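You operate a simulated robot arm through the tools that you are given. There is no shell and no other tool. Be economical: measure what you need, move in short steps, check, and stop when the job is done.

The job below is to be done with a simulated two-armed robot. You get a single attempt, and the scene is never put back.

JOB
Take the lid off the green jar on the top of the cool shelf and lay it down there. Then put the grey strainer on top of the blue sponge. Then take the white jug on the side shelf and put it away on the rig shelf. Keep to this order. Set down upright: white jug.

Only the result counts: the job must be done as asked and must still hold three seconds after the hand-in. Knocking over, shifting, dropping, spilling or breaking anything else fails it. Lids that push on must go on centred and level and be pressed home; caps that screw on are set level and turned clockwise until they are tight.

ROBOT AND FRAMES
Two 7-joint arms with two-finger parallel grippers on one trunk, on a base that drives. Base frame: it is fixed to the floor where the robot stands at the start and does not move with it; the origin is under the middle of the robot, x ahead of it, y to its left, z up; the surface under the hand at the start is at about z = 80. Lengths are in cm, angles in degrees, forces in N, time in s.
The left shoulder is at the start at [2, 17, 117.8], the right one opposite. With the tool pointing down near the work surface each hand reaches from about 10 to 66 cm from the robot's upright axis, wherever it stands, measured 20 degrees to its own side. Places, roughly: blue sponge [775, -75, 75]; grey strainer [600, -350, 100]; rig shelf [340, -180, 30]; white jug [550, -375, 100]. Payload 3.8 kg a hand.
The TCP of each hand is the grasp point between the finger pads, 3 cm short of the fingertips. In the tool frame z runs along the fingers and y along their closing line. The gripper opens to 11 cm. The fingers are 2 cm wide and 1 cm thick; the gripper's body (4.8 by 11.2 cm) begins 5.5 cm behind the TCP.
Orientation is told as [roll, pitch, yaw] about the base's x, y, z axes, in that order, counted from this pose: with the fingers straight down and closing along the base's y, the tool's x points along the base's -x, its y along +y and its z along -z.

CONTROLS
- The arms move only by the tool nudge_tool. It takes "left_rows", "right_rows" or both (then of equal length, played together; a hand with none holds still); each is a list that holds one entry, the list of rows, each a list of 6 numbers: the shift along the tool's x, y, z in units of 50 mm (1.0 is 50 mm), then the turn, a rotation vector about the tool's x, y, z in units of 8 degrees (1.0 is 8 degrees). In form: [[[tx, ty, tz, rx, ry, rz], ...]]. A call has 1 to 8 rows; each row shifts and turns the commanded pose from where the row before left it, along the tool's axes as they then stand. "left_gripper" and "right_gripper" are, for a hand that has rows, the opening in per cent of the stroke, from 0 (shut) to 100 (fully open), set as the call begins (left out, the last holds). A call with a number of a shift or a turn outside -1 to 1 is refused whole. A row lasts 0.2 s, in which the tool goes at most 5 cm and 8.6 degrees; a call with a longer step from one row to the next is refused whole, and so is a gripper value outside its range. Where a pose cannot be reached the arm comes as near as it can. A force on the tool above 40 N (or 10 N above the force at the start of the call, whichever is more), or a blocked arm, ends the call early, and 0.2 s more pass. The fingers move at their own pace (about 7.2 cm/s each) and stop on an object; they squeeze with about 32 N. The grip force told is the motor's: it shows also when the fingers shut on nothing. Time passes only in rows, and 0.2 s behind the last, so rows that do not move let the fingers close. The reply holds the time, the measured pose of the TCP, the force on the tool along the base axes, the opening and the grip force, in the units named above and with some noise, with the torque about the TCP (base axes, N m) and any sound that the robot's microphone picked up.
- Cameras (640 x 400 px; columns grow to the right, rows downward): "scene" is now at [10.71, -0.4, 132.47]; the picture's right is [-0.03, -1.00, 0.00], its down [-0.61, 0.02, -0.79] and it looks along [0.79, -0.02, -0.61] (base axes); focal length 241 px, centre (320, 200). "left" rides on the left gripper at [7.2, -1.7, -10.3] in its tool frame; the picture's right is [0.23, 0.97, 0.00], its down [-0.76, 0.18, -0.62] and it looks along [-0.61, 0.14, 0.78] (tool axes); focal length 222 px, centre (320, 200). "right" rides on the right gripper at [7.2, 1.7, -10.3] in its tool frame; the picture's right is [-0.23, 0.97, 0.00], its down [-0.76, -0.18, -0.62] and it looks along [-0.61, -0.14, 0.78] (tool axes); focal length 222 px, centre (320, 200). There is no depth. A picture from a camera that has moved, and an enlarged one, comes with that camera's place and axes in the base frame and with its lens.
- capture(camera): a new picture of that camera. It takes no simulated time.
- lift_body(by): slides the trunk up (or, below 0, down) by that many cm; the arms and the scene camera ride with it, the base frame stays. It gives what a move gives, with no picture.
- base_move(legs): drives the robot by 1 to 6 legs, each [ahead, turn to the left] in cm and degrees, along the robot's own axes; the way and the turn of a leg run together, so that a leg with both is an arc; at most 150 cm and 180 degrees a leg. The arms and the cameras ride along, it lands a little off, and it stops where it bumps. It gives what a move gives.
- pan_tilt(pan, tilt): turns the head with the scene camera to pan (to the left, within 80 degrees either way) and tilt (down, from -29 to 69), counted from straight ahead of the robot. It gives what a move gives.
- inspect(camera, box): a new picture of the part [left, top, right, bottom] of that camera's present view, enlarged. It takes no simulated time.
- job_done(): hands the job in; it is judged then, once.

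Work in short steps. Places have to be worked out from the pictures, the camera data and where the tool is seen: move nearer, look again, correct. Check each grasp and each placing, and mend what went wrong. You have 165 turns and 138 pictures in all, those below and enlarged ones among them. Open the grippers and draw the arms clear of the work before you hand the job in, unless the task says otherwise; then end with one line.

The tools are called by a JSON object that holds its "name" and its "arguments". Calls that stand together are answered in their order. nudge_tool: Moves the arms, as the interface text tells. Its arguments: {"type":"object","properties":{"left_rows":{"type":"array","items":{"type":"array","items":{"type":"array","items":{"type":"number"}}}},"left_gripper":{"type":"number"},"right_rows":{"type":"array","items":{"type":"array","items":{"type":"array","items":{"type":"number"}}}},"right_gripper":{"type":"number"}},"required":[]} The other tools are called the same way: lift_body (by) slides the trunk up or down; base_move (legs) drives the base; pan_tilt (pan, tilt) turns the head that bears the scene camera; capture (camera) takes a picture; inspect (camera, box) takes an enlarged picture of a part of a camera's view; job_done () hands the job in.

At the start:

```text
time: 0.0
left_tcp_pos: [39.69, 14.3, 118.62]
left_ee_rot: [0.1, -0.1, 0.0]
left_wrist_force: [-0.8, 0.8, -0.1]
left_moment: [0.0, 0.0, -0.01]
left_grip_width: 11.0
left_gripper_force: 0.1
right_tcp_pos: [39.73, -13.98, 115.07]
right_ee_rot: [0.0, 0.0, 0.1]
right_wrist_force: [-0.4, -0.4, -0.3]
right_moment: [0.0, 0.03, 0.0]
right_grip_width: 11.01
right_gripper_force: 0.0
trunk travel left (down, up): [-27.5, 29.5]
robot x, y, heading: [-0.01, -0.14, 0.2]
head pan, tilt: [-1.6, 38.0]
```

scene: 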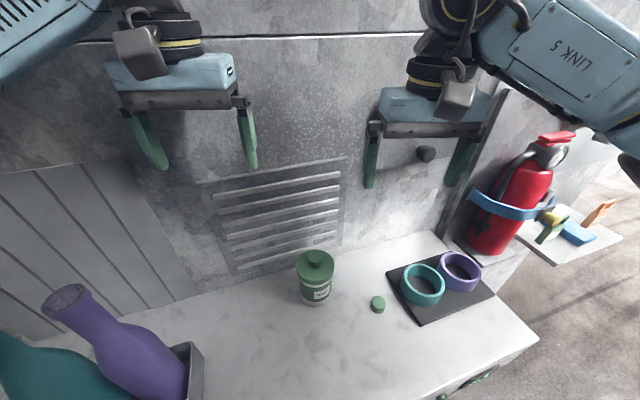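
right: 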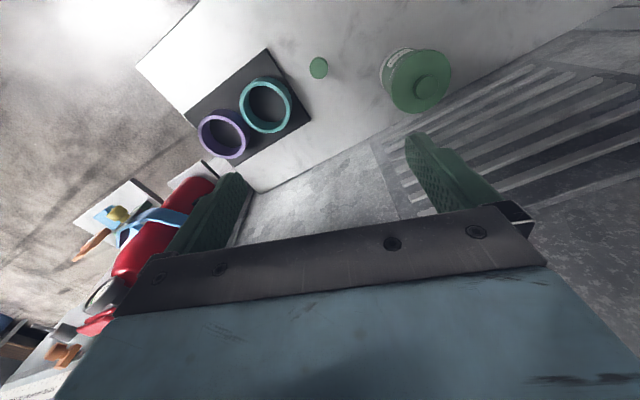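
left: 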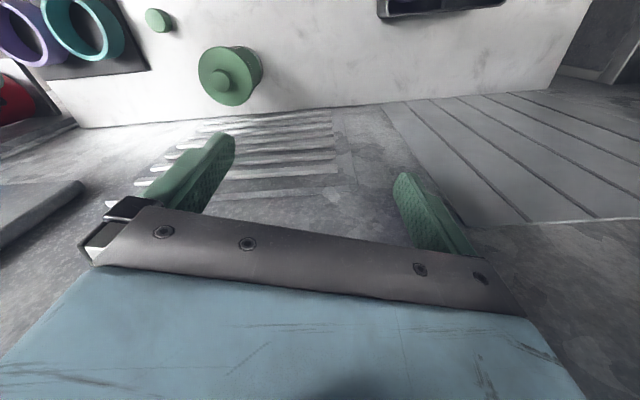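

The green jar stands ahead at about [44, 0]; I take a closer look at the jar before planning the lid.

{"name": "inspect", "arguments": {"camera": "scene", "box": [260, 220, 420, 320]}}

{"name": "inspect", "arguments": {"camera": "right", "box": [340, 20, 500, 120]}}

```text
4.00 times, centred on (340, 270) of scene
camera zoom: at [10.71, -0.4, 132.47], right [-0.03, -1.0, 0.0], down [-0.61, 0.02, -0.79], along [0.79, -0.02, -0.61], focal length 964 px, centre (240, -80)
```

zoom: 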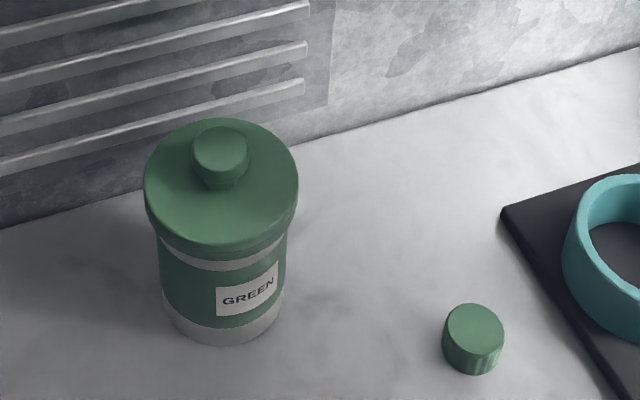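

```text
4.00 times, centred on (420, 70) of right
camera zoom: at [32.55, -12.48, 125.33], right [0.23, 0.97, 0.0], down [0.76, -0.18, 0.62], along [0.61, -0.14, -0.78], focal length 888 px, centre (-80, 720)
```

zoom: 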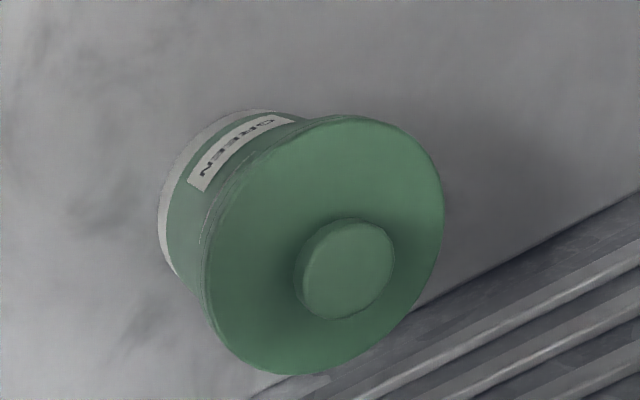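

Triangulation puts the knob top at about [42.4, -0.1, 93.0], knob about 2.8 cm wide, lid about 8 cm. I move the right hand aside and bring the left hand above the knob.

{"name": "nudge_tool", "arguments": {"right_rows": [[[0.3, -0.5, 0, 0, 0, 0], [0.3, -0.5, 0, 0, 0, 0], [0.3, -0.5, 0, 0, 0, 0], [0, -0.3, 0, 0, 0, 0], [0, 0, 0, 0, 0, 0], [0, 0, 0, 0, 0, 0]]], "left_rows": [[[-0.1, -0.5, 0, 0, 0, 0], [-0.1, -0.5, 0.3, 0, 0, 0], [-0.1, -0.5, 0.5, 0, 0, 0], [-0.1, -0.5, 0.5, 0, 0, 0], [-0.1, -0.5, 0.6, 0, 0, 0], [-0.04, -0.38, 0.6, 0, 0, 0]]], "left_gripper": 60}}

{"name": "capture", "arguments": {"camera": "left"}}

{"name": "capture", "arguments": {"camera": "scene"}}

```text
time: 1.4
left_tcp_pos: [42.36, -0.23, 106.1]
left_ee_rot: [0.0, -0.2, 0.1]
left_wrist_force: [0.1, 0.3, -0.4]
left_moment: [0.02, -0.01, -0.02]
left_grip_width: 6.61
left_gripper_force: 0.1
right_tcp_pos: [35.36, -23.06, 115.2]
right_ee_rot: [0.0, -0.1, 0.0]
right_wrist_force: [-0.5, 0.1, 0.8]
right_moment: [0.0, -0.03, -0.01]
right_grip_width: 11.0
right_gripper_force: 0.1
trunk travel left (down, up): [-27.5, 29.5]
robot x, y, heading: [0.62, 0.05, 0.1]
head pan, tilt: [-1.6, 38.0]
```

```text
132 pictures are left
camera left: at [35.25, -1.92, 116.39], right [-0.23, 0.97, 0.0], down [0.76, 0.18, 0.62], along [0.61, 0.14, -0.78], focal length 222 px, centre (320, 200)
```

left: 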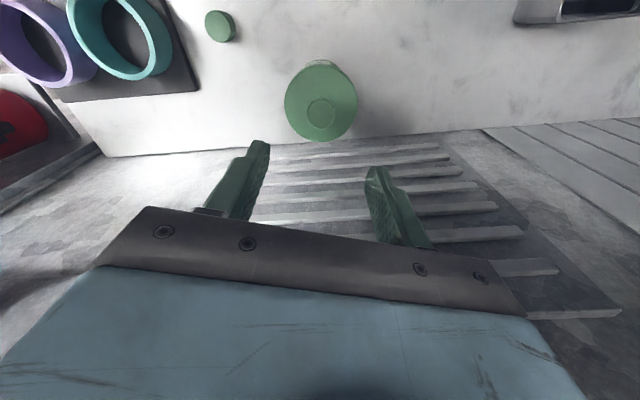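

```text
131 pictures are left
camera scene: at [10.74, -0.44, 132.47], right [-0.03, -1.0, 0.0], down [-0.61, 0.02, -0.79], along [0.79, -0.02, -0.62], focal length 241 px, centre (320, 200)
```

scene: 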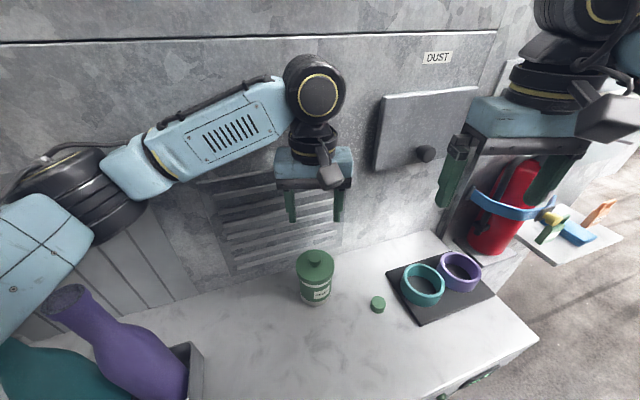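

The left camera confirms the knob right below the TCP. I descend to TCP z≈94.6 (fingertips at 91.6) slowly.

{"name": "nudge_tool", "arguments": {"left_rows": [[[0, 0, 0.5, 0, 0, 0], [0, 0, 0.5, 0, 0, 0], [0, 0, 0.5, 0, 0, 0], [0, 0, 0.4, 0, 0, 0], [0, 0, 0.2, 0, 0, 0], [0, 0, 0.1, 0, 0, 0], [0, 0, 0.08, 0, 0, 0], [0, 0, 0, 0, 0, 0]]]}}

{"name": "inspect", "arguments": {"camera": "scene", "box": [260, 210, 380, 310]}}

```text
time: 2.5
left_tcp_pos: [45.66, -0.22, 104.6]
left_ee_rot: [-0.3, -10.8, 0.3]
left_wrist_force: [-0.1, 1.0, -0.2]
left_moment: [-0.05, 0.06, -0.03]
left_grip_width: 6.59
left_gripper_force: 0.0
right_tcp_pos: [34.97, -23.23, 114.95]
right_ee_rot: [0.2, -0.2, 0.1]
right_wrist_force: [0.4, 0.4, -0.1]
right_moment: [-0.09, 0.02, 0.0]
right_grip_width: 11.01
right_gripper_force: 0.1
trunk travel left (down, up): [-27.5, 29.5]
robot x, y, heading: [-0.02, 0.22, 0.2]
head pan, tilt: [-1.6, 38.0]
stopped in row 5 (left hand): the arm was blocked; the commanded pose is now the measured one
```

```text
4.00 times, centred on (320, 260) of scene
camera zoom: at [10.37, -0.66, 132.41], right [-0.03, -1.0, 0.0], down [-0.61, 0.02, -0.79], along [0.79, -0.02, -0.61], focal length 964 px, centre (320, -40)
```

zoom: 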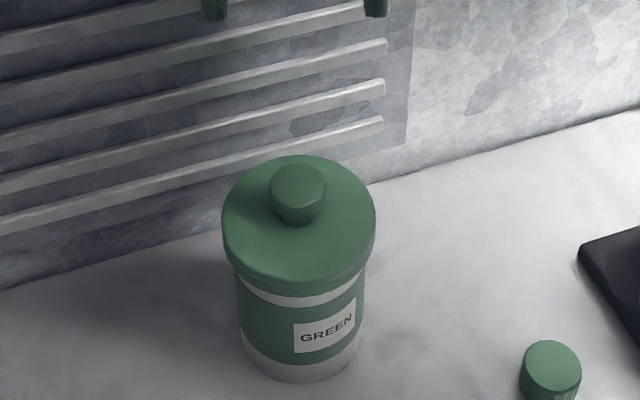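

The left forearm most likely met the slanted wall, which is nearer on the left side. I withdraw the left hand, straighten it and look at how things stand.

{"name": "nudge_tool", "arguments": {"left_rows": [[[0.5, 0, -0.5, 0, 0.5, 0], [0.5, 0.2, -0.5, 0, 0.5, 0], [0.4, 0.5, -0.5, 0, 0.35, 0], [0.3, 0.7, -0.5, 0, 0, 0], [0.3, 0.7, 0, 0, 0, 0], [0.2, 0.7, 0, 0, 0, 0], [0, 0.5, 0, 0, 0, 0], [0, 0, 0, 0, 0, 0]]]}}

{"name": "capture", "arguments": {"camera": "scene"}}

```text
time: 4.3
left_tcp_pos: [33.68, 16.38, 112.72]
left_ee_rot: [-0.2, 1.6, 0.2]
left_wrist_force: [0.0, 0.4, 0.2]
left_moment: [0.02, 0.02, 0.05]
left_grip_width: 6.6
left_gripper_force: 0.1
right_tcp_pos: [35.22, -23.08, 115.03]
right_ee_rot: [0.0, 0.0, -0.1]
right_wrist_force: [0.4, 0.0, 0.0]
right_moment: [0.02, 0.01, -0.03]
right_grip_width: 10.99
right_gripper_force: 0.0
trunk travel left (down, up): [-27.5, 29.5]
robot x, y, heading: [0.51, -0.16, 0.1]
head pan, tilt: [-1.6, 38.0]
```

```text
129 pictures are left
camera scene: at [10.75, -0.42, 132.47], right [-0.03, -1.0, 0.0], down [-0.61, 0.02, -0.79], along [0.79, -0.02, -0.62], focal length 241 px, centre (320, 200)
```

scene: 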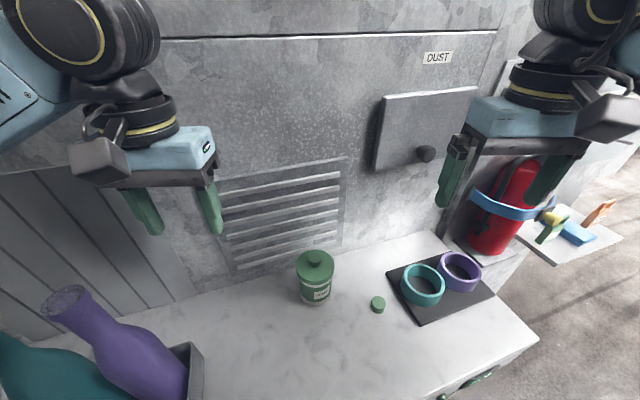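

The robot sprang back, so it was contact with the wall by arm or wrist. I use the right hand instead (wall is farther on that side), tilting the fingers 15° forward so that the wrist stays away from the wall.

{"name": "nudge_tool", "arguments": {"right_rows": [[[0, 0.9, 0, 0, 0, 0], [0, 0.9, 0, 0, -0.5, 0], [0, 0.9, 0, 0, -0.5, 0], [-0.2, 0.9, 0, 0, -0.5, 0], [-0.4, 0.8, 0, 0, -0.4, 0], [-0.5, 0.2, 0.3, 0, 0, 0], [0, 0, 0.5, 0, 0, 0], [0, 0, 0.5, 0, 0, 0]]], "left_rows": [[[0.2, 0.5, 0, 0, 0, 0], [0.2, 0.5, 0, 0, 0, 0], [0.2, 0.5, 0, 0, 0, 0], [0, 0, 0, 0, 0, 0], [0, 0, 0, 0, 0, 0], [0, 0, 0, 0, 0, 0], [0, 0, 0, 0, 0, 0], [0, 0, 0, 0, 0, 0]]], "right_gripper": 60}}

{"name": "capture", "arguments": {"camera": "right"}}

{"name": "capture", "arguments": {"camera": "scene"}}

```text
time: 6.1
left_tcp_pos: [30.65, 23.8, 112.78]
left_ee_rot: [-0.2, 1.6, 0.1]
left_wrist_force: [0.0, -0.3, 0.0]
left_moment: [-0.01, 0.0, 0.0]
left_grip_width: 6.6
left_gripper_force: 0.0
right_tcp_pos: [42.25, -0.07, 110.05]
right_ee_rot: [0.0, -15.2, 0.1]
right_wrist_force: [-0.3, 0.1, 0.3]
right_moment: [0.0, 0.01, -0.01]
right_grip_width: 6.61
right_gripper_force: 0.1
trunk travel left (down, up): [-27.5, 29.5]
robot x, y, heading: [-0.1, -0.12, -0.2]
head pan, tilt: [-1.6, 38.0]
```

```text
128 pictures are left
camera right: at [32.73, 1.59, 118.13], right [0.22, 0.97, 0.06], down [0.57, -0.18, 0.8], along [0.79, -0.14, -0.6], focal length 222 px, centre (320, 200)
```

right: 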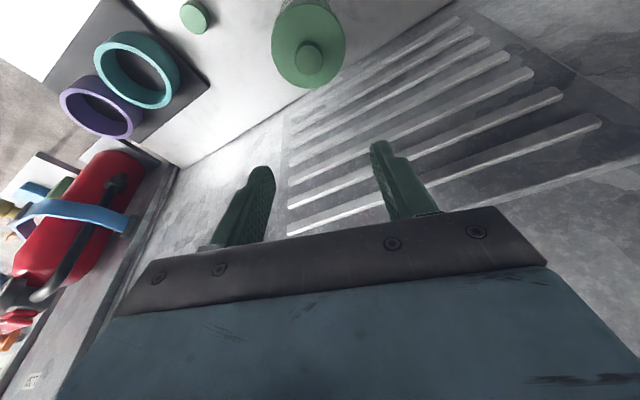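

```text
127 pictures are left
camera scene: at [10.77, -0.4, 132.46], right [-0.03, -1.0, 0.0], down [-0.62, 0.02, -0.79], along [0.79, -0.02, -0.62], focal length 241 px, centre (320, 200)
```

scene: 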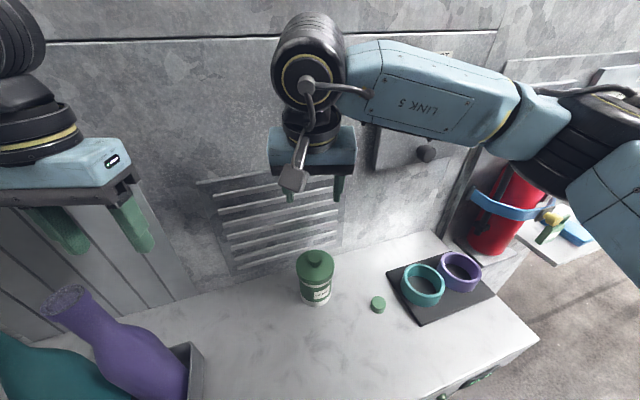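

The hand is above the knob with the wrist clear of the wall. I descend vertically along the base z with the tilted tool, first most of the way.

{"name": "nudge_tool", "arguments": {"right_rows": [[[0.22, 0, 0.356, 0, 0, 0], [0.104, 0, 0.386, 0, 0, 0], [0.104, 0, 0.386, 0, 0, 0], [0.104, 0, 0.386, 0, 0, 0], [0.104, 0, 0.386, 0, 0, 0], [0.104, 0, 0.386, 0, 0, 0], [0, 0, 0, 0, 0, 0]]]}}

{"name": "inspect", "arguments": {"camera": "scene", "box": [240, 180, 400, 310]}}

{"name": "capture", "arguments": {"camera": "right"}}

```text
time: 7.7
left_tcp_pos: [30.72, 23.9, 112.72]
left_ee_rot: [-0.3, 1.5, 0.1]
left_wrist_force: [0.3, 0.0, -0.1]
left_moment: [0.01, -0.01, 0.0]
left_grip_width: 6.6
left_gripper_force: 0.1
right_tcp_pos: [41.71, -0.02, 97.98]
right_ee_rot: [0.0, -15.1, 0.0]
right_wrist_force: [0.3, -0.6, 0.0]
right_moment: [0.01, -0.01, 0.01]
right_grip_width: 6.61
right_gripper_force: 0.0
trunk travel left (down, up): [-27.5, 29.5]
robot x, y, heading: [0.15, -0.14, 0.0]
head pan, tilt: [-1.6, 38.0]
```

```text
3.08 times, centred on (320, 245) of scene
camera zoom: at [10.73, -0.38, 132.47], right [-0.03, -1.0, 0.0], down [-0.61, 0.02, -0.79], along [0.79, -0.02, -0.61], focal length 742 px, centre (320, 62)
```

zoom: 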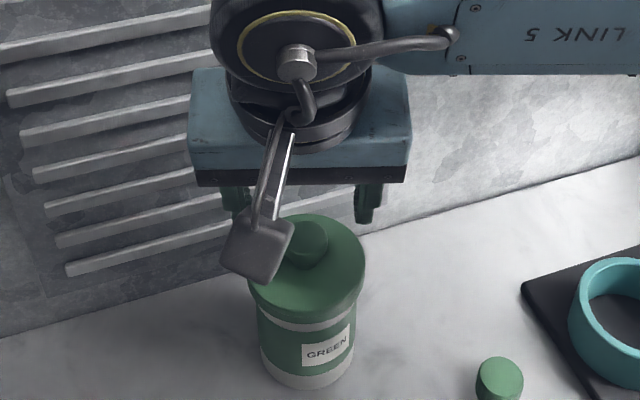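

```text
125 pictures are left
camera right: at [32.14, 1.65, 105.92], right [0.22, 0.97, 0.06], down [0.57, -0.18, 0.8], along [0.79, -0.14, -0.6], focal length 222 px, centre (320, 200)
```

right: 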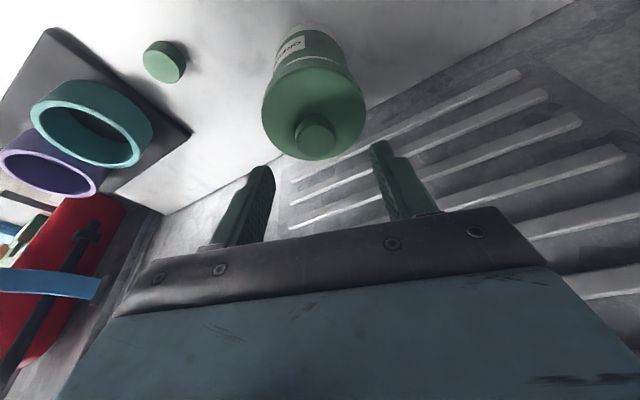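

Works well. I descend the last 3.5 cm and close on the knob.

{"name": "nudge_tool", "arguments": {"right_rows": [[[0.078, 0, 0.29, 0, 0, 0], [0.06, 0, 0.22, 0, 0, 0], [0.043, 0, 0.16, 0, 0, 0], [0, 0, 0, 0, 0, 0]]]}}

{"name": "inspect", "arguments": {"camera": "right", "box": [180, 60, 460, 235]}}

```text
time: 8.7
left_tcp_pos: [30.67, 23.81, 112.84]
left_ee_rot: [-0.2, 1.5, 0.1]
left_wrist_force: [-0.3, -0.8, 0.3]
left_moment: [0.03, 0.04, -0.01]
left_grip_width: 6.61
left_gripper_force: 0.0
right_tcp_pos: [41.71, 0.01, 94.52]
right_ee_rot: [0.0, -15.2, 0.0]
right_wrist_force: [0.1, -0.2, -0.9]
right_moment: [-0.02, 0.01, 0.01]
right_grip_width: 6.58
right_gripper_force: 0.0
trunk travel left (down, up): [-27.5, 29.5]
robot x, y, heading: [-0.12, -0.33, -0.1]
head pan, tilt: [-1.6, 38.0]
```

```text
2.29 times, centred on (320, 148) of right
camera zoom: at [32.12, 1.62, 102.49], right [0.22, 0.97, 0.06], down [0.57, -0.18, 0.8], along [0.79, -0.14, -0.6], focal length 508 px, centre (320, 320)
```

zoom: 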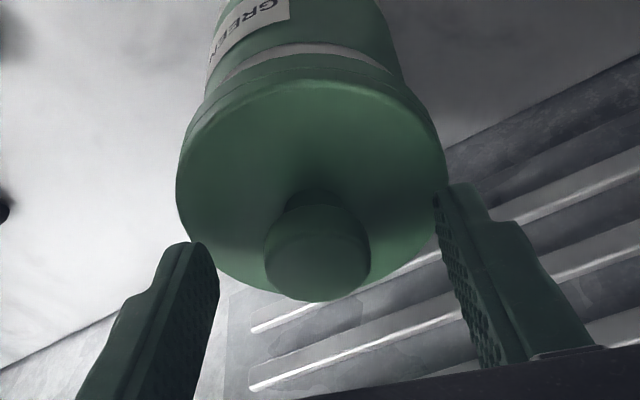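

The fingers straddle the knob. I close on it.

{"name": "nudge_tool", "arguments": {"right_rows": [[[0, 0, 0, 0, 0, 0], [0, 0, 0, 0, 0, 0], [0, 0, 0, 0, 0, 0]]], "right_gripper": 0}}

{"name": "inspect", "arguments": {"camera": "right", "box": [180, 60, 460, 235]}}

```text
time: 9.5
left_tcp_pos: [30.71, 23.83, 112.75]
left_ee_rot: [-0.3, 1.5, 0.1]
left_wrist_force: [-1.0, 0.1, 0.4]
left_moment: [0.01, -0.03, 0.02]
left_grip_width: 6.61
left_gripper_force: 0.0
right_tcp_pos: [41.7, -0.07, 94.48]
right_ee_rot: [0.0, -15.2, 0.0]
right_wrist_force: [-0.6, -0.8, 0.1]
right_moment: [-0.02, 0.06, -0.01]
right_grip_width: 2.72
right_gripper_force: 31.6
trunk travel left (down, up): [-27.5, 29.5]
robot x, y, heading: [0.24, 0.01, -0.0]
head pan, tilt: [-1.6, 38.0]
```

```text
2.29 times, centred on (320, 148) of right
camera zoom: at [32.12, 1.6, 102.51], right [0.22, 0.97, 0.06], down [0.57, -0.18, 0.8], along [0.79, -0.14, -0.6], focal length 508 px, centre (320, 320)
```

zoom: 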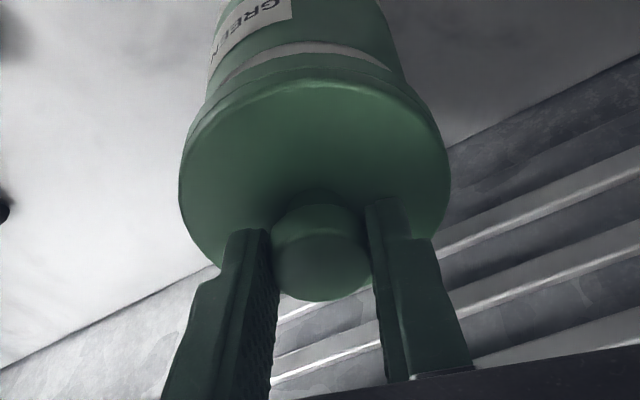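

Knob gripped (2.72 cm, 31.6 N). A small test lift of 0.6 cm.

{"name": "nudge_tool", "arguments": {"right_rows": [[[-0.016, 0, -0.058, 0, 0, 0], [-0.016, 0, -0.058, 0, 0, 0]]]}}

{"name": "inspect", "arguments": {"camera": "right", "box": [180, 0, 460, 175]}}

```text
time: 10.1
left_tcp_pos: [30.67, 23.89, 112.96]
left_ee_rot: [-0.1, 1.5, 0.1]
left_wrist_force: [0.1, 0.0, -0.1]
left_moment: [0.01, 0.02, -0.02]
left_grip_width: 6.62
left_gripper_force: 0.0
right_tcp_pos: [41.67, -0.09, 95.07]
right_ee_rot: [0.0, -15.2, 0.0]
right_wrist_force: [0.1, -0.1, -0.2]
right_moment: [0.01, 0.01, 0.03]
right_grip_width: 2.72
right_gripper_force: 32.6
trunk travel left (down, up): [-27.5, 29.5]
robot x, y, heading: [0.42, 0.37, 0.1]
head pan, tilt: [-1.6, 38.0]
heard: snap
```

```text
2.29 times, centred on (320, 88) of right
camera zoom: at [32.11, 1.57, 103.09], right [0.22, 0.97, 0.06], down [0.57, -0.18, 0.8], along [0.79, -0.14, -0.6], focal length 508 px, centre (320, 457)
```

zoom: 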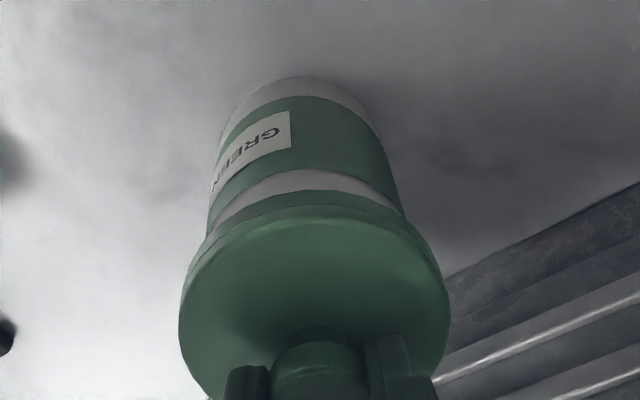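

A snap: the press-on lid came loose. I lift 5 cm more and check that jar stays.

{"name": "nudge_tool", "arguments": {"right_rows": [[[-0.026, 0, -0.097, 0, 0, 0], [-0.078, 0, -0.29, 0, 0, 0], [-0.104, 0, -0.386, 0, 0, 0], [-0.078, 0, -0.29, 0, 0, 0], [0, 0, 0, 0, 0, 0]]]}}

{"name": "capture", "arguments": {"camera": "scene"}}

```text
time: 11.3
left_tcp_pos: [30.71, 23.85, 112.83]
left_ee_rot: [-0.2, 1.5, 0.1]
left_wrist_force: [0.1, 0.0, 0.4]
left_moment: [0.0, -0.01, -0.01]
left_grip_width: 6.58
left_gripper_force: 0.1
right_tcp_pos: [41.79, -0.08, 100.57]
right_ee_rot: [0.1, -15.2, 0.0]
right_wrist_force: [0.4, -0.2, -0.1]
right_moment: [0.01, 0.01, 0.01]
right_grip_width: 2.73
right_gripper_force: 31.7
trunk travel left (down, up): [-27.5, 29.5]
robot x, y, heading: [0.17, 0.04, -0.1]
head pan, tilt: [-1.6, 38.0]
```

```text
121 pictures are left
camera scene: at [10.74, -0.39, 132.47], right [-0.03, -1.0, 0.0], down [-0.61, 0.02, -0.79], along [0.79, -0.02, -0.62], focal length 241 px, centre (320, 200)
```

scene: 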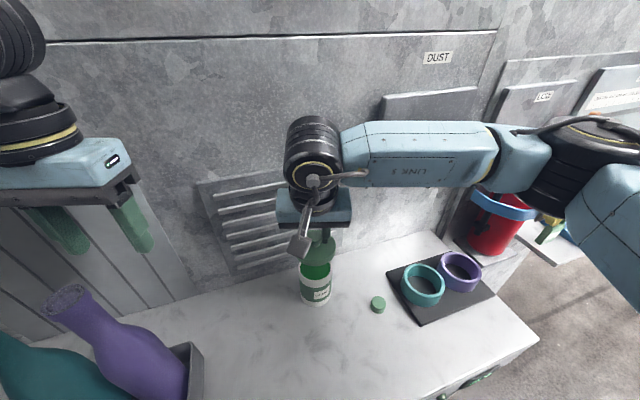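

The lid is free and the jar stands. I carry it back toward the robot to about [29, 4] over free counter.

{"name": "nudge_tool", "arguments": {"right_rows": [[[0.483, 0.16, -0.13, 0, 0, 0], [0.483, 0.16, -0.13, 0, 0, 0], [0.483, 0.16, -0.13, 0, 0, 0], [0.483, 0.16, -0.13, 0, 0, 0], [0.483, 0.16, -0.13, 0, 0, 0], [0.104, 0, 0.386, 0, 0, 0], [0.104, 0, 0.386, 0, 0, 0], [0, 0, 0, 0, 0, 0]]]}}

{"name": "capture", "arguments": {"camera": "scene"}}

{"name": "capture", "arguments": {"camera": "right"}}

```text
time: 13.1
left_tcp_pos: [30.71, 23.98, 112.85]
left_ee_rot: [-0.1, 1.5, 0.1]
left_wrist_force: [0.4, 0.7, 0.8]
left_moment: [0.01, -0.04, 0.01]
left_grip_width: 6.59
left_gripper_force: 0.0
right_tcp_pos: [29.36, 3.97, 96.62]
right_ee_rot: [0.0, -15.2, -0.1]
right_wrist_force: [1.4, 0.2, -0.3]
right_moment: [0.02, 0.02, 0.01]
right_grip_width: 2.72
right_gripper_force: 32.3
trunk travel left (down, up): [-27.5, 29.5]
robot x, y, heading: [-0.11, -0.15, 0.2]
head pan, tilt: [-1.6, 38.0]
```

```text
120 pictures are left
camera scene: at [10.74, -0.39, 132.47], right [-0.03, -1.0, 0.0], down [-0.61, 0.02, -0.79], along [0.79, -0.02, -0.61], focal length 241 px, centre (320, 200)
```

scene: 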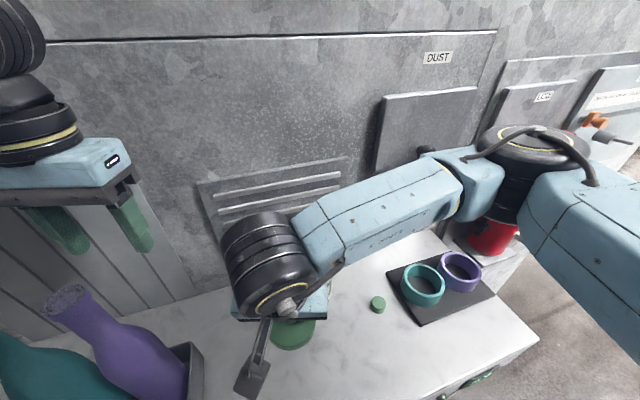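

```text
119 pictures are left
camera right: at [19.68, 5.65, 104.6], right [0.22, 0.97, 0.06], down [0.57, -0.18, 0.8], along [0.79, -0.14, -0.6], focal length 222 px, centre (320, 200)
```

right: 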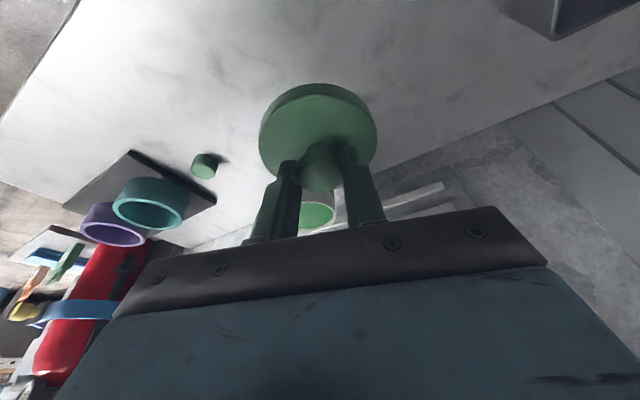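

Free counter below. I lower it 8.5 cm, then feel for contact in fine steps.

{"name": "nudge_tool", "arguments": {"right_rows": [[[0.104, 0, 0.386, 0, 0, 0], [0.104, 0, 0.386, 0, 0, 0], [0.104, 0, 0.386, 0, 0, 0], [0.104, 0, 0.386, 0, 0, 0], [0.03, 0, 0.1, 0, 0, 0], [0, 0, 0, 0, 0, 0]]]}}

{"name": "capture", "arguments": {"camera": "right"}}

```text
time: 14.5
left_tcp_pos: [30.69, 23.89, 112.77]
left_ee_rot: [-0.2, 1.5, 0.1]
left_wrist_force: [0.3, 0.6, -0.2]
left_moment: [-0.01, -0.01, -0.04]
left_grip_width: 6.6
left_gripper_force: 0.0
right_tcp_pos: [29.28, 4.0, 88.05]
right_ee_rot: [0.1, -15.2, 0.0]
right_wrist_force: [0.4, 0.6, 0.0]
right_moment: [0.01, 0.01, -0.01]
right_grip_width: 2.7
right_gripper_force: 31.9
trunk travel left (down, up): [-27.5, 29.5]
robot x, y, heading: [0.03, -0.04, 0.2]
head pan, tilt: [-1.6, 38.0]
```

```text
118 pictures are left
camera right: at [19.65, 5.56, 96.08], right [0.22, 0.97, 0.06], down [0.57, -0.18, 0.8], along [0.79, -0.14, -0.6], focal length 222 px, centre (320, 200)
```

right: 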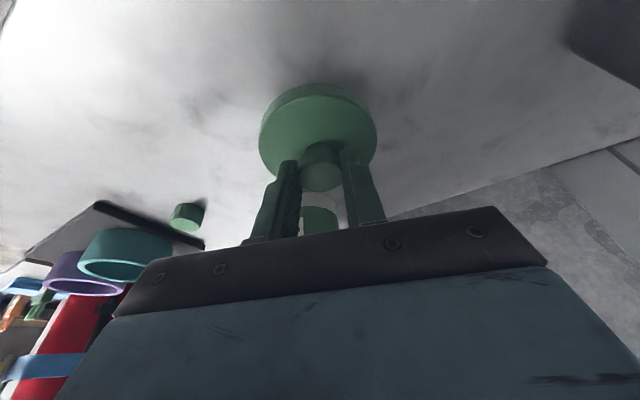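

Shadow is close. I go down in small steps, 0.3 cm each, watching the force.

{"name": "nudge_tool", "arguments": {"right_rows": [[[0.016, 0, 0.058, 0, 0, 0], [0.016, 0, 0.058, 0, 0, 0], [0.016, 0, 0.058, 0, 0, 0], [0.016, 0, 0.058, 0, 0, 0], [0, 0, 0, 0, 0, 0]]]}}

```text
time: 15.7
left_tcp_pos: [30.66, 23.95, 112.84]
left_ee_rot: [-0.2, 1.5, 0.2]
left_wrist_force: [0.7, -0.2, -0.4]
left_moment: [-0.01, -0.01, 0.01]
left_grip_width: 6.61
left_gripper_force: 0.0
right_tcp_pos: [29.31, 3.88, 87.02]
right_ee_rot: [-0.1, -15.1, 0.0]
right_wrist_force: [0.4, 0.3, -0.1]
right_moment: [0.01, -0.02, 0.0]
right_grip_width: 2.75
right_gripper_force: 32.2
trunk travel left (down, up): [-27.5, 29.5]
robot x, y, heading: [0.33, -0.04, 0.1]
head pan, tilt: [-1.6, 38.0]
```

No contact yet; continuing.

{"name": "nudge_tool", "arguments": {"right_rows": [[[0.016, 0, 0.058, 0, 0, 0], [0.016, 0, 0.058, 0, 0, 0], [0.016, 0, 0.058, 0, 0, 0], [0, 0, 0, 0, 0, 0]]]}}

{"name": "capture", "arguments": {"camera": "right"}}

```text
time: 16.7
left_tcp_pos: [30.65, 23.98, 112.71]
left_ee_rot: [-0.2, 1.5, 0.1]
left_wrist_force: [0.1, 0.3, -0.4]
left_moment: [-0.01, -0.01, -0.01]
left_grip_width: 6.56
left_gripper_force: 0.1
right_tcp_pos: [29.39, 3.93, 86.08]
right_ee_rot: [-0.1, -15.2, -0.1]
right_wrist_force: [0.6, -0.3, -0.8]
right_moment: [0.0, 0.0, 0.01]
right_grip_width: 2.73
right_gripper_force: 32.0
trunk travel left (down, up): [-27.5, 29.5]
robot x, y, heading: [-0.04, 0.35, -0.0]
head pan, tilt: [-1.6, 38.0]
```

```text
117 pictures are left
camera right: at [19.71, 5.61, 93.98], right [0.22, 0.97, 0.06], down [0.57, -0.18, 0.8], along [0.79, -0.14, -0.6], focal length 222 px, centre (320, 200)
```

right: 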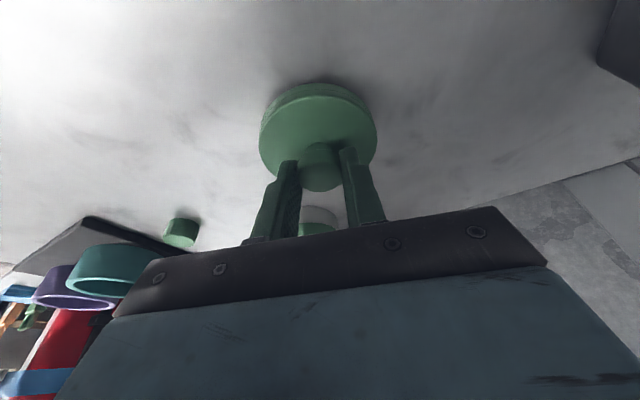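

Shadow nearly meets the rim; continue finely.

{"name": "nudge_tool", "arguments": {"right_rows": [[[0.012, 0, 0.04, 0, 0, 0], [0.012, 0, 0.04, 0, 0, 0], [0.012, 0, 0.04, 0, 0, 0], [0, 0, 0, 0, 0, 0]]]}}

```text
time: 17.7
left_tcp_pos: [30.77, 23.81, 112.84]
left_ee_rot: [-0.1, 1.5, 0.1]
left_wrist_force: [0.4, -0.3, -0.1]
left_moment: [0.01, 0.01, 0.02]
left_grip_width: 6.59
left_gripper_force: 0.0
right_tcp_pos: [29.24, 3.95, 85.21]
right_ee_rot: [0.1, -15.3, -0.1]
right_wrist_force: [-0.8, -1.4, 0.0]
right_moment: [0.02, 0.03, 0.01]
right_grip_width: 2.72
right_gripper_force: 31.9
trunk travel left (down, up): [-27.5, 29.5]
robot x, y, heading: [0.06, -0.01, -0.2]
head pan, tilt: [-1.6, 38.0]
```

{"name": "nudge_tool", "arguments": {"right_rows": [[[0.012, 0, 0.04, 0, 0, 0], [0.012, 0, 0.04, 0, 0, 0], [0, 0, 0, 0, 0, 0]]]}}

{"name": "inspect", "arguments": {"camera": "right", "box": [220, 60, 420, 185]}}

```text
time: 18.5
left_tcp_pos: [30.63, 23.75, 112.88]
left_ee_rot: [-0.2, 1.5, 0.1]
left_wrist_force: [-0.4, -0.1, -0.3]
left_moment: [0.01, -0.01, -0.03]
left_grip_width: 6.59
left_gripper_force: 0.0
right_tcp_pos: [29.37, 3.95, 84.89]
right_ee_rot: [-0.1, -15.2, 0.0]
right_wrist_force: [0.4, -0.3, -0.1]
right_moment: [0.0, -0.01, 0.04]
right_grip_width: 2.69
right_gripper_force: 32.4
trunk travel left (down, up): [-27.5, 29.5]
robot x, y, heading: [-0.19, 0.33, -0.1]
head pan, tilt: [-1.6, 38.0]
```

```text
3.20 times, centred on (320, 122) of right
camera zoom: at [19.62, 5.6, 92.86], right [0.22, 0.97, 0.06], down [0.57, -0.18, 0.8], along [0.79, -0.14, -0.6], focal length 711 px, centre (320, 448)
```

zoom: 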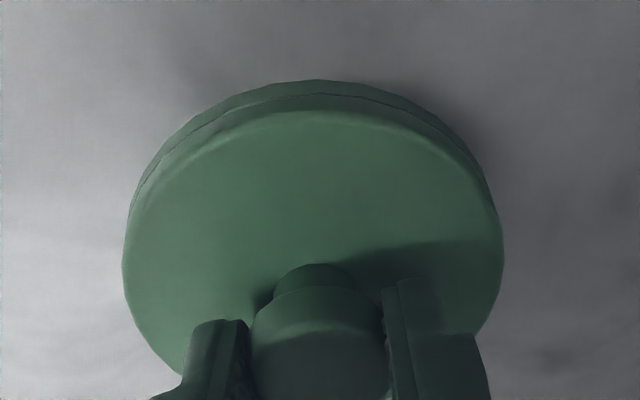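

Very near now. Continue with 0.15 cm steps.

{"name": "nudge_tool", "arguments": {"right_rows": [[[0.008, 0, 0.03, 0, 0, 0], [0.008, 0, 0.03, 0, 0, 0], [0.008, 0, 0.03, 0, 0, 0], [0, 0, 0, 0, 0, 0]]]}}

```text
time: 19.5
left_tcp_pos: [30.72, 23.82, 112.76]
left_ee_rot: [-0.2, 1.6, 0.1]
left_wrist_force: [-0.5, 0.1, 0.3]
left_moment: [-0.01, 0.03, 0.03]
left_grip_width: 6.61
left_gripper_force: 0.0
right_tcp_pos: [29.25, 3.96, 84.38]
right_ee_rot: [0.1, -15.2, 0.0]
right_wrist_force: [-0.1, -0.6, -0.1]
right_moment: [0.0, -0.04, 0.02]
right_grip_width: 2.73
right_gripper_force: 32.5
trunk travel left (down, up): [-27.5, 29.5]
robot x, y, heading: [0.21, 0.14, 0.2]
head pan, tilt: [-1.6, 38.0]
```

{"name": "nudge_tool", "arguments": {"right_rows": [[[0.008, 0, 0.03, 0, 0, 0], [0.008, 0, 0.03, 0, 0, 0], [0.008, 0, 0.03, 0, 0, 0], [0, 0, 0, 0, 0, 0]]]}}

{"name": "inspect", "arguments": {"camera": "right", "box": [220, 60, 420, 185]}}

```text
time: 20.5
left_tcp_pos: [30.53, 23.8, 112.8]
left_ee_rot: [-0.2, 1.5, 0.1]
left_wrist_force: [0.3, -0.3, -0.1]
left_moment: [0.0, 0.01, -0.03]
left_grip_width: 6.58
left_gripper_force: 0.0
right_tcp_pos: [29.31, 4.05, 84.07]
right_ee_rot: [0.0, -15.4, 0.0]
right_wrist_force: [-0.1, -4.7, 32.0]
right_moment: [-0.1, -0.38, 0.05]
right_grip_width: 2.71
right_gripper_force: 32.0
trunk travel left (down, up): [-27.5, 29.5]
robot x, y, heading: [0.08, 0.05, -0.1]
head pan, tilt: [-1.6, 38.0]
```

```text
3.20 times, centred on (320, 122) of right
camera zoom: at [19.6, 5.61, 92.05], right [0.22, 0.97, 0.06], down [0.57, -0.18, 0.8], along [0.79, -0.14, -0.59], focal length 711 px, centre (320, 448)
```

zoom: 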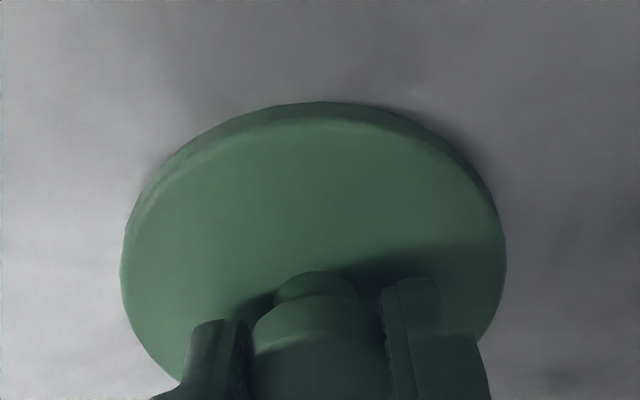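

Contact (32 N). I ease up 0.15 cm, then open slightly and rise along the tool axis.

{"name": "nudge_tool", "arguments": {"right_rows": [[[-0.008, 0, -0.03, 0, 0, 0], [0, 0, 0, 0, 0, 0]]]}}

{"name": "nudge_tool", "arguments": {"right_rows": [[[0, 0, 0, 0, 0, 0], [0, 0, 0, 0, 0, 0], [-0.05, 0, -0.2, 0, 0, 0], [-0.1, 0, -0.386, 0, 0, 0], [-0.1, 0, -0.386, 0, 0, 0], [-0.1, 0, -0.386, 0, 0, 0], [-0.1, 0, -0.386, 0, 0, 0], [0, 0, 0, 0, 0, 0]]], "right_gripper": 50}}

{"name": "capture", "arguments": {"camera": "right"}}

```text
time: 21.1
left_tcp_pos: [30.61, 23.85, 112.78]
left_ee_rot: [-0.1, 1.4, 0.2]
left_wrist_force: [-0.3, -0.1, -0.2]
left_moment: [-0.03, 0.0, 0.0]
left_grip_width: 6.6
left_gripper_force: 0.0
right_tcp_pos: [29.23, 3.96, 84.14]
right_ee_rot: [0.0, -15.1, 0.1]
right_wrist_force: [2.5, 1.4, 8.3]
right_moment: [0.09, -0.29, 0.02]
right_grip_width: 2.73
right_gripper_force: 32.1
trunk travel left (down, up): [-27.5, 29.5]
robot x, y, heading: [0.25, -0.4, 0.2]
head pan, tilt: [-1.6, 38.0]
```

```text
time: 22.9
left_tcp_pos: [30.72, 23.82, 112.84]
left_ee_rot: [-0.2, 1.5, 0.0]
left_wrist_force: [0.2, -0.3, -0.5]
left_moment: [-0.02, -0.02, 0.02]
left_grip_width: 6.58
left_gripper_force: 0.1
right_tcp_pos: [29.15, 3.97, 93.13]
right_ee_rot: [0.0, -15.2, -0.1]
right_wrist_force: [0.3, -0.1, -0.2]
right_moment: [0.0, -0.01, -0.03]
right_grip_width: 5.5
right_gripper_force: 0.0
trunk travel left (down, up): [-27.5, 29.5]
robot x, y, heading: [0.01, -0.01, 0.0]
head pan, tilt: [-1.6, 38.0]
```

```text
114 pictures are left
camera right: at [19.46, 5.61, 101.22], right [0.22, 0.97, 0.06], down [0.57, -0.18, 0.8], along [0.79, -0.14, -0.6], focal length 222 px, centre (320, 200)
```

right: 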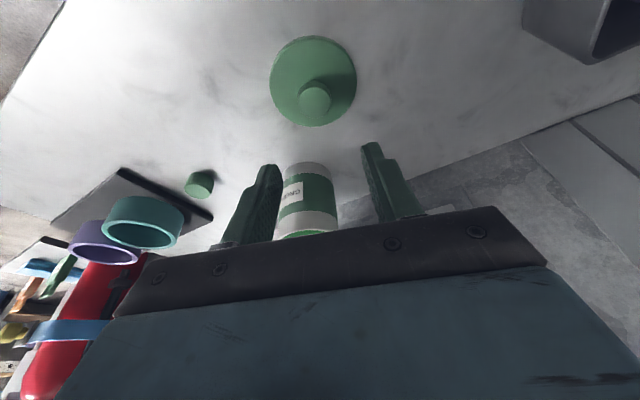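

The lid lies on the counter, jar upright. I raise and tuck the right hand for driving.

{"name": "nudge_tool", "arguments": {"right_rows": [[[-0.25, 0, -0.93, 0, 0, 0], [-0.25, 0, -0.93, 0, 0, 0], [-0.25, 0, -0.93, 0, 0, 0], [0, -0.8, -0.4, 0, 0.5, 0], [0, -0.8, -0.2, 0, 0.5, 0], [0, -0.8, 0, 0, 0.5, 0], [0, -0.8, 0, 0, 0.4, 0], [0, -0.8, 0, 0, 0, 0]]]}}

{"name": "capture", "arguments": {"camera": "scene"}}

{"name": "pan_tilt", "arguments": {"pan": -70, "tilt": 20}}

{"name": "capture", "arguments": {"camera": "scene"}}

```text
time: 24.7
left_tcp_pos: [30.61, 23.72, 112.85]
left_ee_rot: [-0.2, 1.4, 0.1]
left_wrist_force: [0.6, 0.2, 0.3]
left_moment: [0.01, 0.0, -0.01]
left_grip_width: 6.58
left_gripper_force: 0.1
right_tcp_pos: [28.32, -16.42, 110.59]
right_ee_rot: [0.0, 0.0, 0.0]
right_wrist_force: [0.1, -0.6, -0.3]
right_moment: [0.04, 0.03, 0.0]
right_grip_width: 5.49
right_gripper_force: 0.0
trunk travel left (down, up): [-27.5, 29.5]
robot x, y, heading: [-0.24, -0.02, 0.1]
head pan, tilt: [-1.6, 38.0]
```

```text
113 pictures are left
camera scene: at [10.7, -0.5, 132.47], right [-0.03, -1.0, 0.0], down [-0.61, 0.02, -0.79], along [0.79, -0.02, -0.61], focal length 241 px, centre (320, 200)
```

scene: 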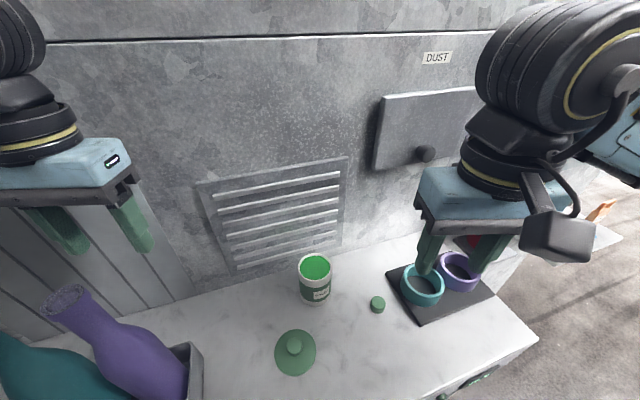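

```text
time: 26.1
left_tcp_pos: [30.58, 23.89, 112.75]
left_ee_rot: [-0.2, 1.5, 0.0]
left_wrist_force: [-0.3, -0.2, -0.4]
left_moment: [0.01, -0.01, -0.03]
left_grip_width: 6.6
left_gripper_force: 0.1
right_tcp_pos: [28.3, -16.15, 110.67]
right_ee_rot: [0.0, 0.0, 0.0]
right_wrist_force: [0.9, 0.9, -0.1]
right_moment: [-0.02, 0.01, 0.01]
right_grip_width: 5.5
right_gripper_force: 0.0
trunk travel left (down, up): [-27.5, 29.5]
robot x, y, heading: [-0.39, 0.2, 0.0]
head pan, tilt: [-70.0, 20.0]
```

```text
112 pictures are left
camera scene: at [5.3, -8.89, 135.3], right [-0.94, -0.34, 0.0], down [-0.12, 0.32, -0.94], along [0.32, -0.88, -0.34], focal length 241 px, centre (320, 200)
```

scene: 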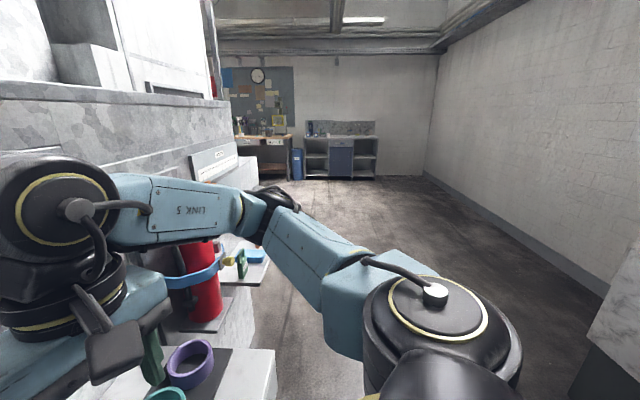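

The lid rests beside the jar and the jar's open. The room runs to the right; the way to the strainer goes around the rig's right end. I back off 40 cm and turn right 71° to look along the aisle.

{"name": "base_move", "arguments": {"legs": [[-40, 0], [0, -71]]}}

{"name": "pan_tilt", "arguments": {"pan": 0, "tilt": 15}}

{"name": "capture", "arguments": {"camera": "scene"}}

```text
time: 31.7
left_tcp_pos: [-8.0, -21.03, 112.75]
left_ee_rot: [-0.2, 1.5, -70.4]
left_wrist_force: [-0.2, 0.0, 0.8]
left_moment: [-0.01, 0.0, 0.0]
left_grip_width: 6.58
left_gripper_force: 0.0
right_tcp_pos: [-46.56, -32.18, 110.61]
right_ee_rot: [0.0, 0.0, -70.5]
right_wrist_force: [0.0, 0.4, 0.4]
right_moment: [-0.04, -0.01, 0.0]
right_grip_width: 5.49
right_gripper_force: 0.0
trunk travel left (down, up): [-27.5, 29.5]
robot x, y, heading: [-40.34, -0.17, -70.6]
head pan, tilt: [-70.0, 20.0]
```

```text
time: 33.1
left_tcp_pos: [-7.77, -21.06, 112.82]
left_ee_rot: [-0.3, 1.5, -70.5]
left_wrist_force: [0.6, 0.3, 0.1]
left_moment: [0.02, -0.02, 0.02]
left_grip_width: 6.59
left_gripper_force: 0.1
right_tcp_pos: [-46.39, -32.15, 110.56]
right_ee_rot: [0.0, -0.1, -70.6]
right_wrist_force: [0.5, 0.4, 0.7]
right_moment: [0.02, 0.0, 0.0]
right_grip_width: 5.48
right_gripper_force: 0.2
trunk travel left (down, up): [-27.5, 29.5]
robot x, y, heading: [-40.7, -0.06, -70.5]
head pan, tilt: [0.0, 15.0]
```

```text
111 pictures are left
camera scene: at [-36.81, -11.07, 136.12], right [-0.94, -0.33, 0.0], down [-0.09, 0.24, -0.97], along [0.32, -0.91, -0.26], focal length 241 px, centre (320, 200)
```

scene: 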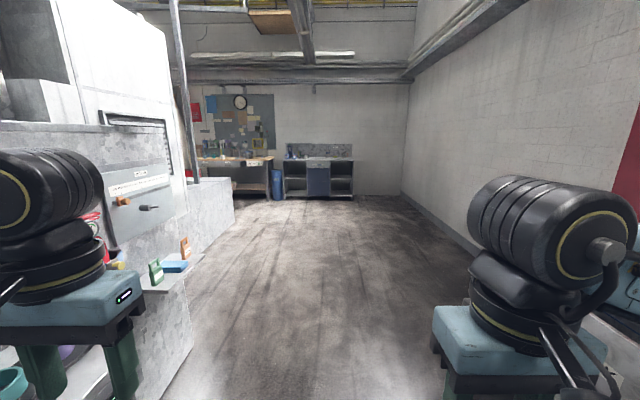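

The aisle is clear. I drive ahead about 3.9 m along the rig.

{"name": "base_move", "arguments": {"legs": [[150, 0], [150, 0], [100, 0]]}}

{"name": "pan_tilt", "arguments": {"pan": 75, "tilt": 15}}

{"name": "capture", "arguments": {"camera": "scene"}}

```text
time: 52.3
left_tcp_pos: [121.53, -399.96, 112.7]
left_ee_rot: [-0.3, 1.6, -71.0]
left_wrist_force: [-0.5, 0.1, 0.1]
left_moment: [0.02, -0.02, -0.03]
left_grip_width: 6.6
left_gripper_force: 0.0
right_tcp_pos: [82.91, -410.62, 110.56]
right_ee_rot: [0.0, 0.2, -71.2]
right_wrist_force: [-0.4, -0.9, -0.2]
right_moment: [0.0, -0.01, 0.0]
right_grip_width: 5.49
right_gripper_force: 0.1
trunk travel left (down, up): [-27.5, 29.5]
robot x, y, heading: [89.32, -378.57, -71.1]
head pan, tilt: [0.0, 15.0]
```

```text
time: 53.8
left_tcp_pos: [121.68, -399.88, 112.88]
left_ee_rot: [-0.3, 1.5, -71.0]
left_wrist_force: [0.5, 0.4, -0.1]
left_moment: [-0.02, 0.0, 0.01]
left_grip_width: 6.57
left_gripper_force: 0.2
right_tcp_pos: [82.92, -410.7, 110.52]
right_ee_rot: [0.1, 0.1, -71.1]
right_wrist_force: [0.1, -0.1, 0.6]
right_moment: [-0.05, 0.0, 0.01]
right_grip_width: 5.51
right_gripper_force: 0.1
trunk travel left (down, up): [-27.5, 29.5]
robot x, y, heading: [89.13, -378.92, -71.3]
head pan, tilt: [75.0, 15.0]
```

```text
110 pictures are left
camera scene: at [99.08, -380.13, 136.12], right [0.07, -1.0, 0.0], down [-0.26, -0.02, -0.97], along [0.96, 0.06, -0.26], focal length 241 px, centre (320, 200)
```

scene: 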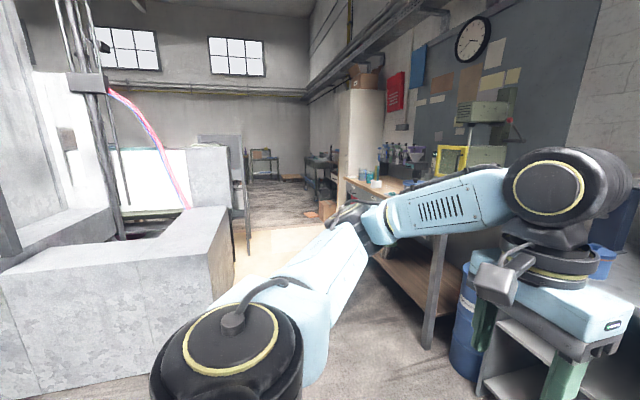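

Lane between the rig end (v≈357) and the benches (v≈498) lies a bit farther ahead. I advance 38 cm, turn left 90° and look down the lane.

{"name": "base_move", "arguments": {"legs": [[38, 0], [0, 90]]}}

{"name": "pan_tilt", "arguments": {"pan": 0, "tilt": 15}}

{"name": "capture", "arguments": {"camera": "scene"}}

```text
time: 60.1
left_tcp_pos: [121.83, -381.72, 112.77]
left_ee_rot: [-0.3, 1.6, 20.5]
left_wrist_force: [-0.3, 0.5, 0.0]
left_moment: [0.01, 0.01, -0.02]
left_grip_width: 6.56
left_gripper_force: 0.1
right_tcp_pos: [133.7, -420.16, 110.62]
right_ee_rot: [0.0, 0.0, 20.4]
right_wrist_force: [0.1, 1.2, -0.8]
right_moment: [0.02, 0.02, 0.0]
right_grip_width: 5.51
right_gripper_force: 0.2
trunk travel left (down, up): [-27.5, 29.5]
robot x, y, heading: [101.73, -414.88, 20.3]
head pan, tilt: [75.0, 15.0]
```

```text
time: 61.6
left_tcp_pos: [121.77, -381.78, 112.83]
left_ee_rot: [-0.2, 1.4, 20.6]
left_wrist_force: [-0.5, -0.3, 0.2]
left_moment: [0.01, -0.01, -0.02]
left_grip_width: 6.56
left_gripper_force: 0.1
right_tcp_pos: [133.67, -420.2, 110.6]
right_ee_rot: [0.1, -0.1, 20.4]
right_wrist_force: [-0.8, -1.4, -0.2]
right_moment: [0.02, 0.04, -0.02]
right_grip_width: 5.5
right_gripper_force: 0.1
trunk travel left (down, up): [-27.5, 29.5]
robot x, y, heading: [101.32, -414.92, 20.6]
head pan, tilt: [0.0, 15.0]
```

```text
109 pictures are left
camera scene: at [112.12, -411.0, 136.12], right [0.35, -0.94, 0.0], down [-0.24, -0.09, -0.97], along [0.9, 0.34, -0.26], focal length 241 px, centre (320, 200)
```

scene: 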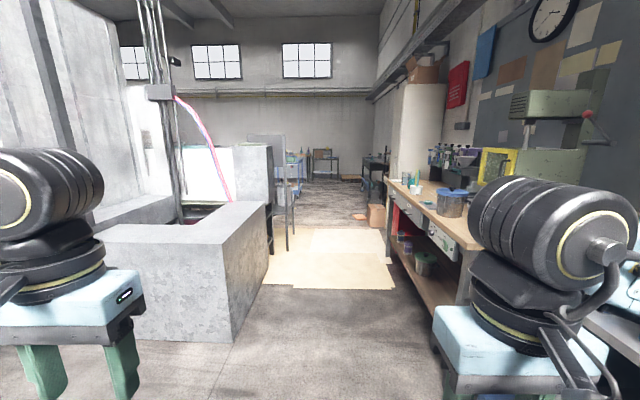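

The lane is clear ahead; tables appear far ahead right (strainer, jug) and left (sponge). I take a closer look at the floor before driving.

{"name": "inspect", "arguments": {"camera": "scene", "box": [240, 130, 440, 300]}}

```text
2.35 times, centred on (340, 215) of scene
camera zoom: at [112.12, -411.0, 136.12], right [0.35, -0.94, 0.0], down [-0.24, -0.09, -0.97], along [0.9, 0.34, -0.26], focal length 567 px, centre (273, 165)
```

zoom: 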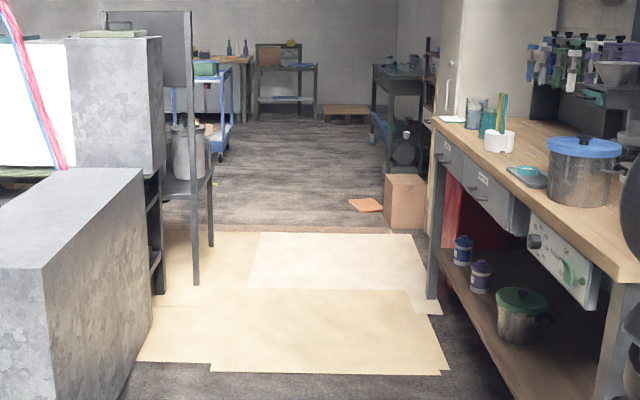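

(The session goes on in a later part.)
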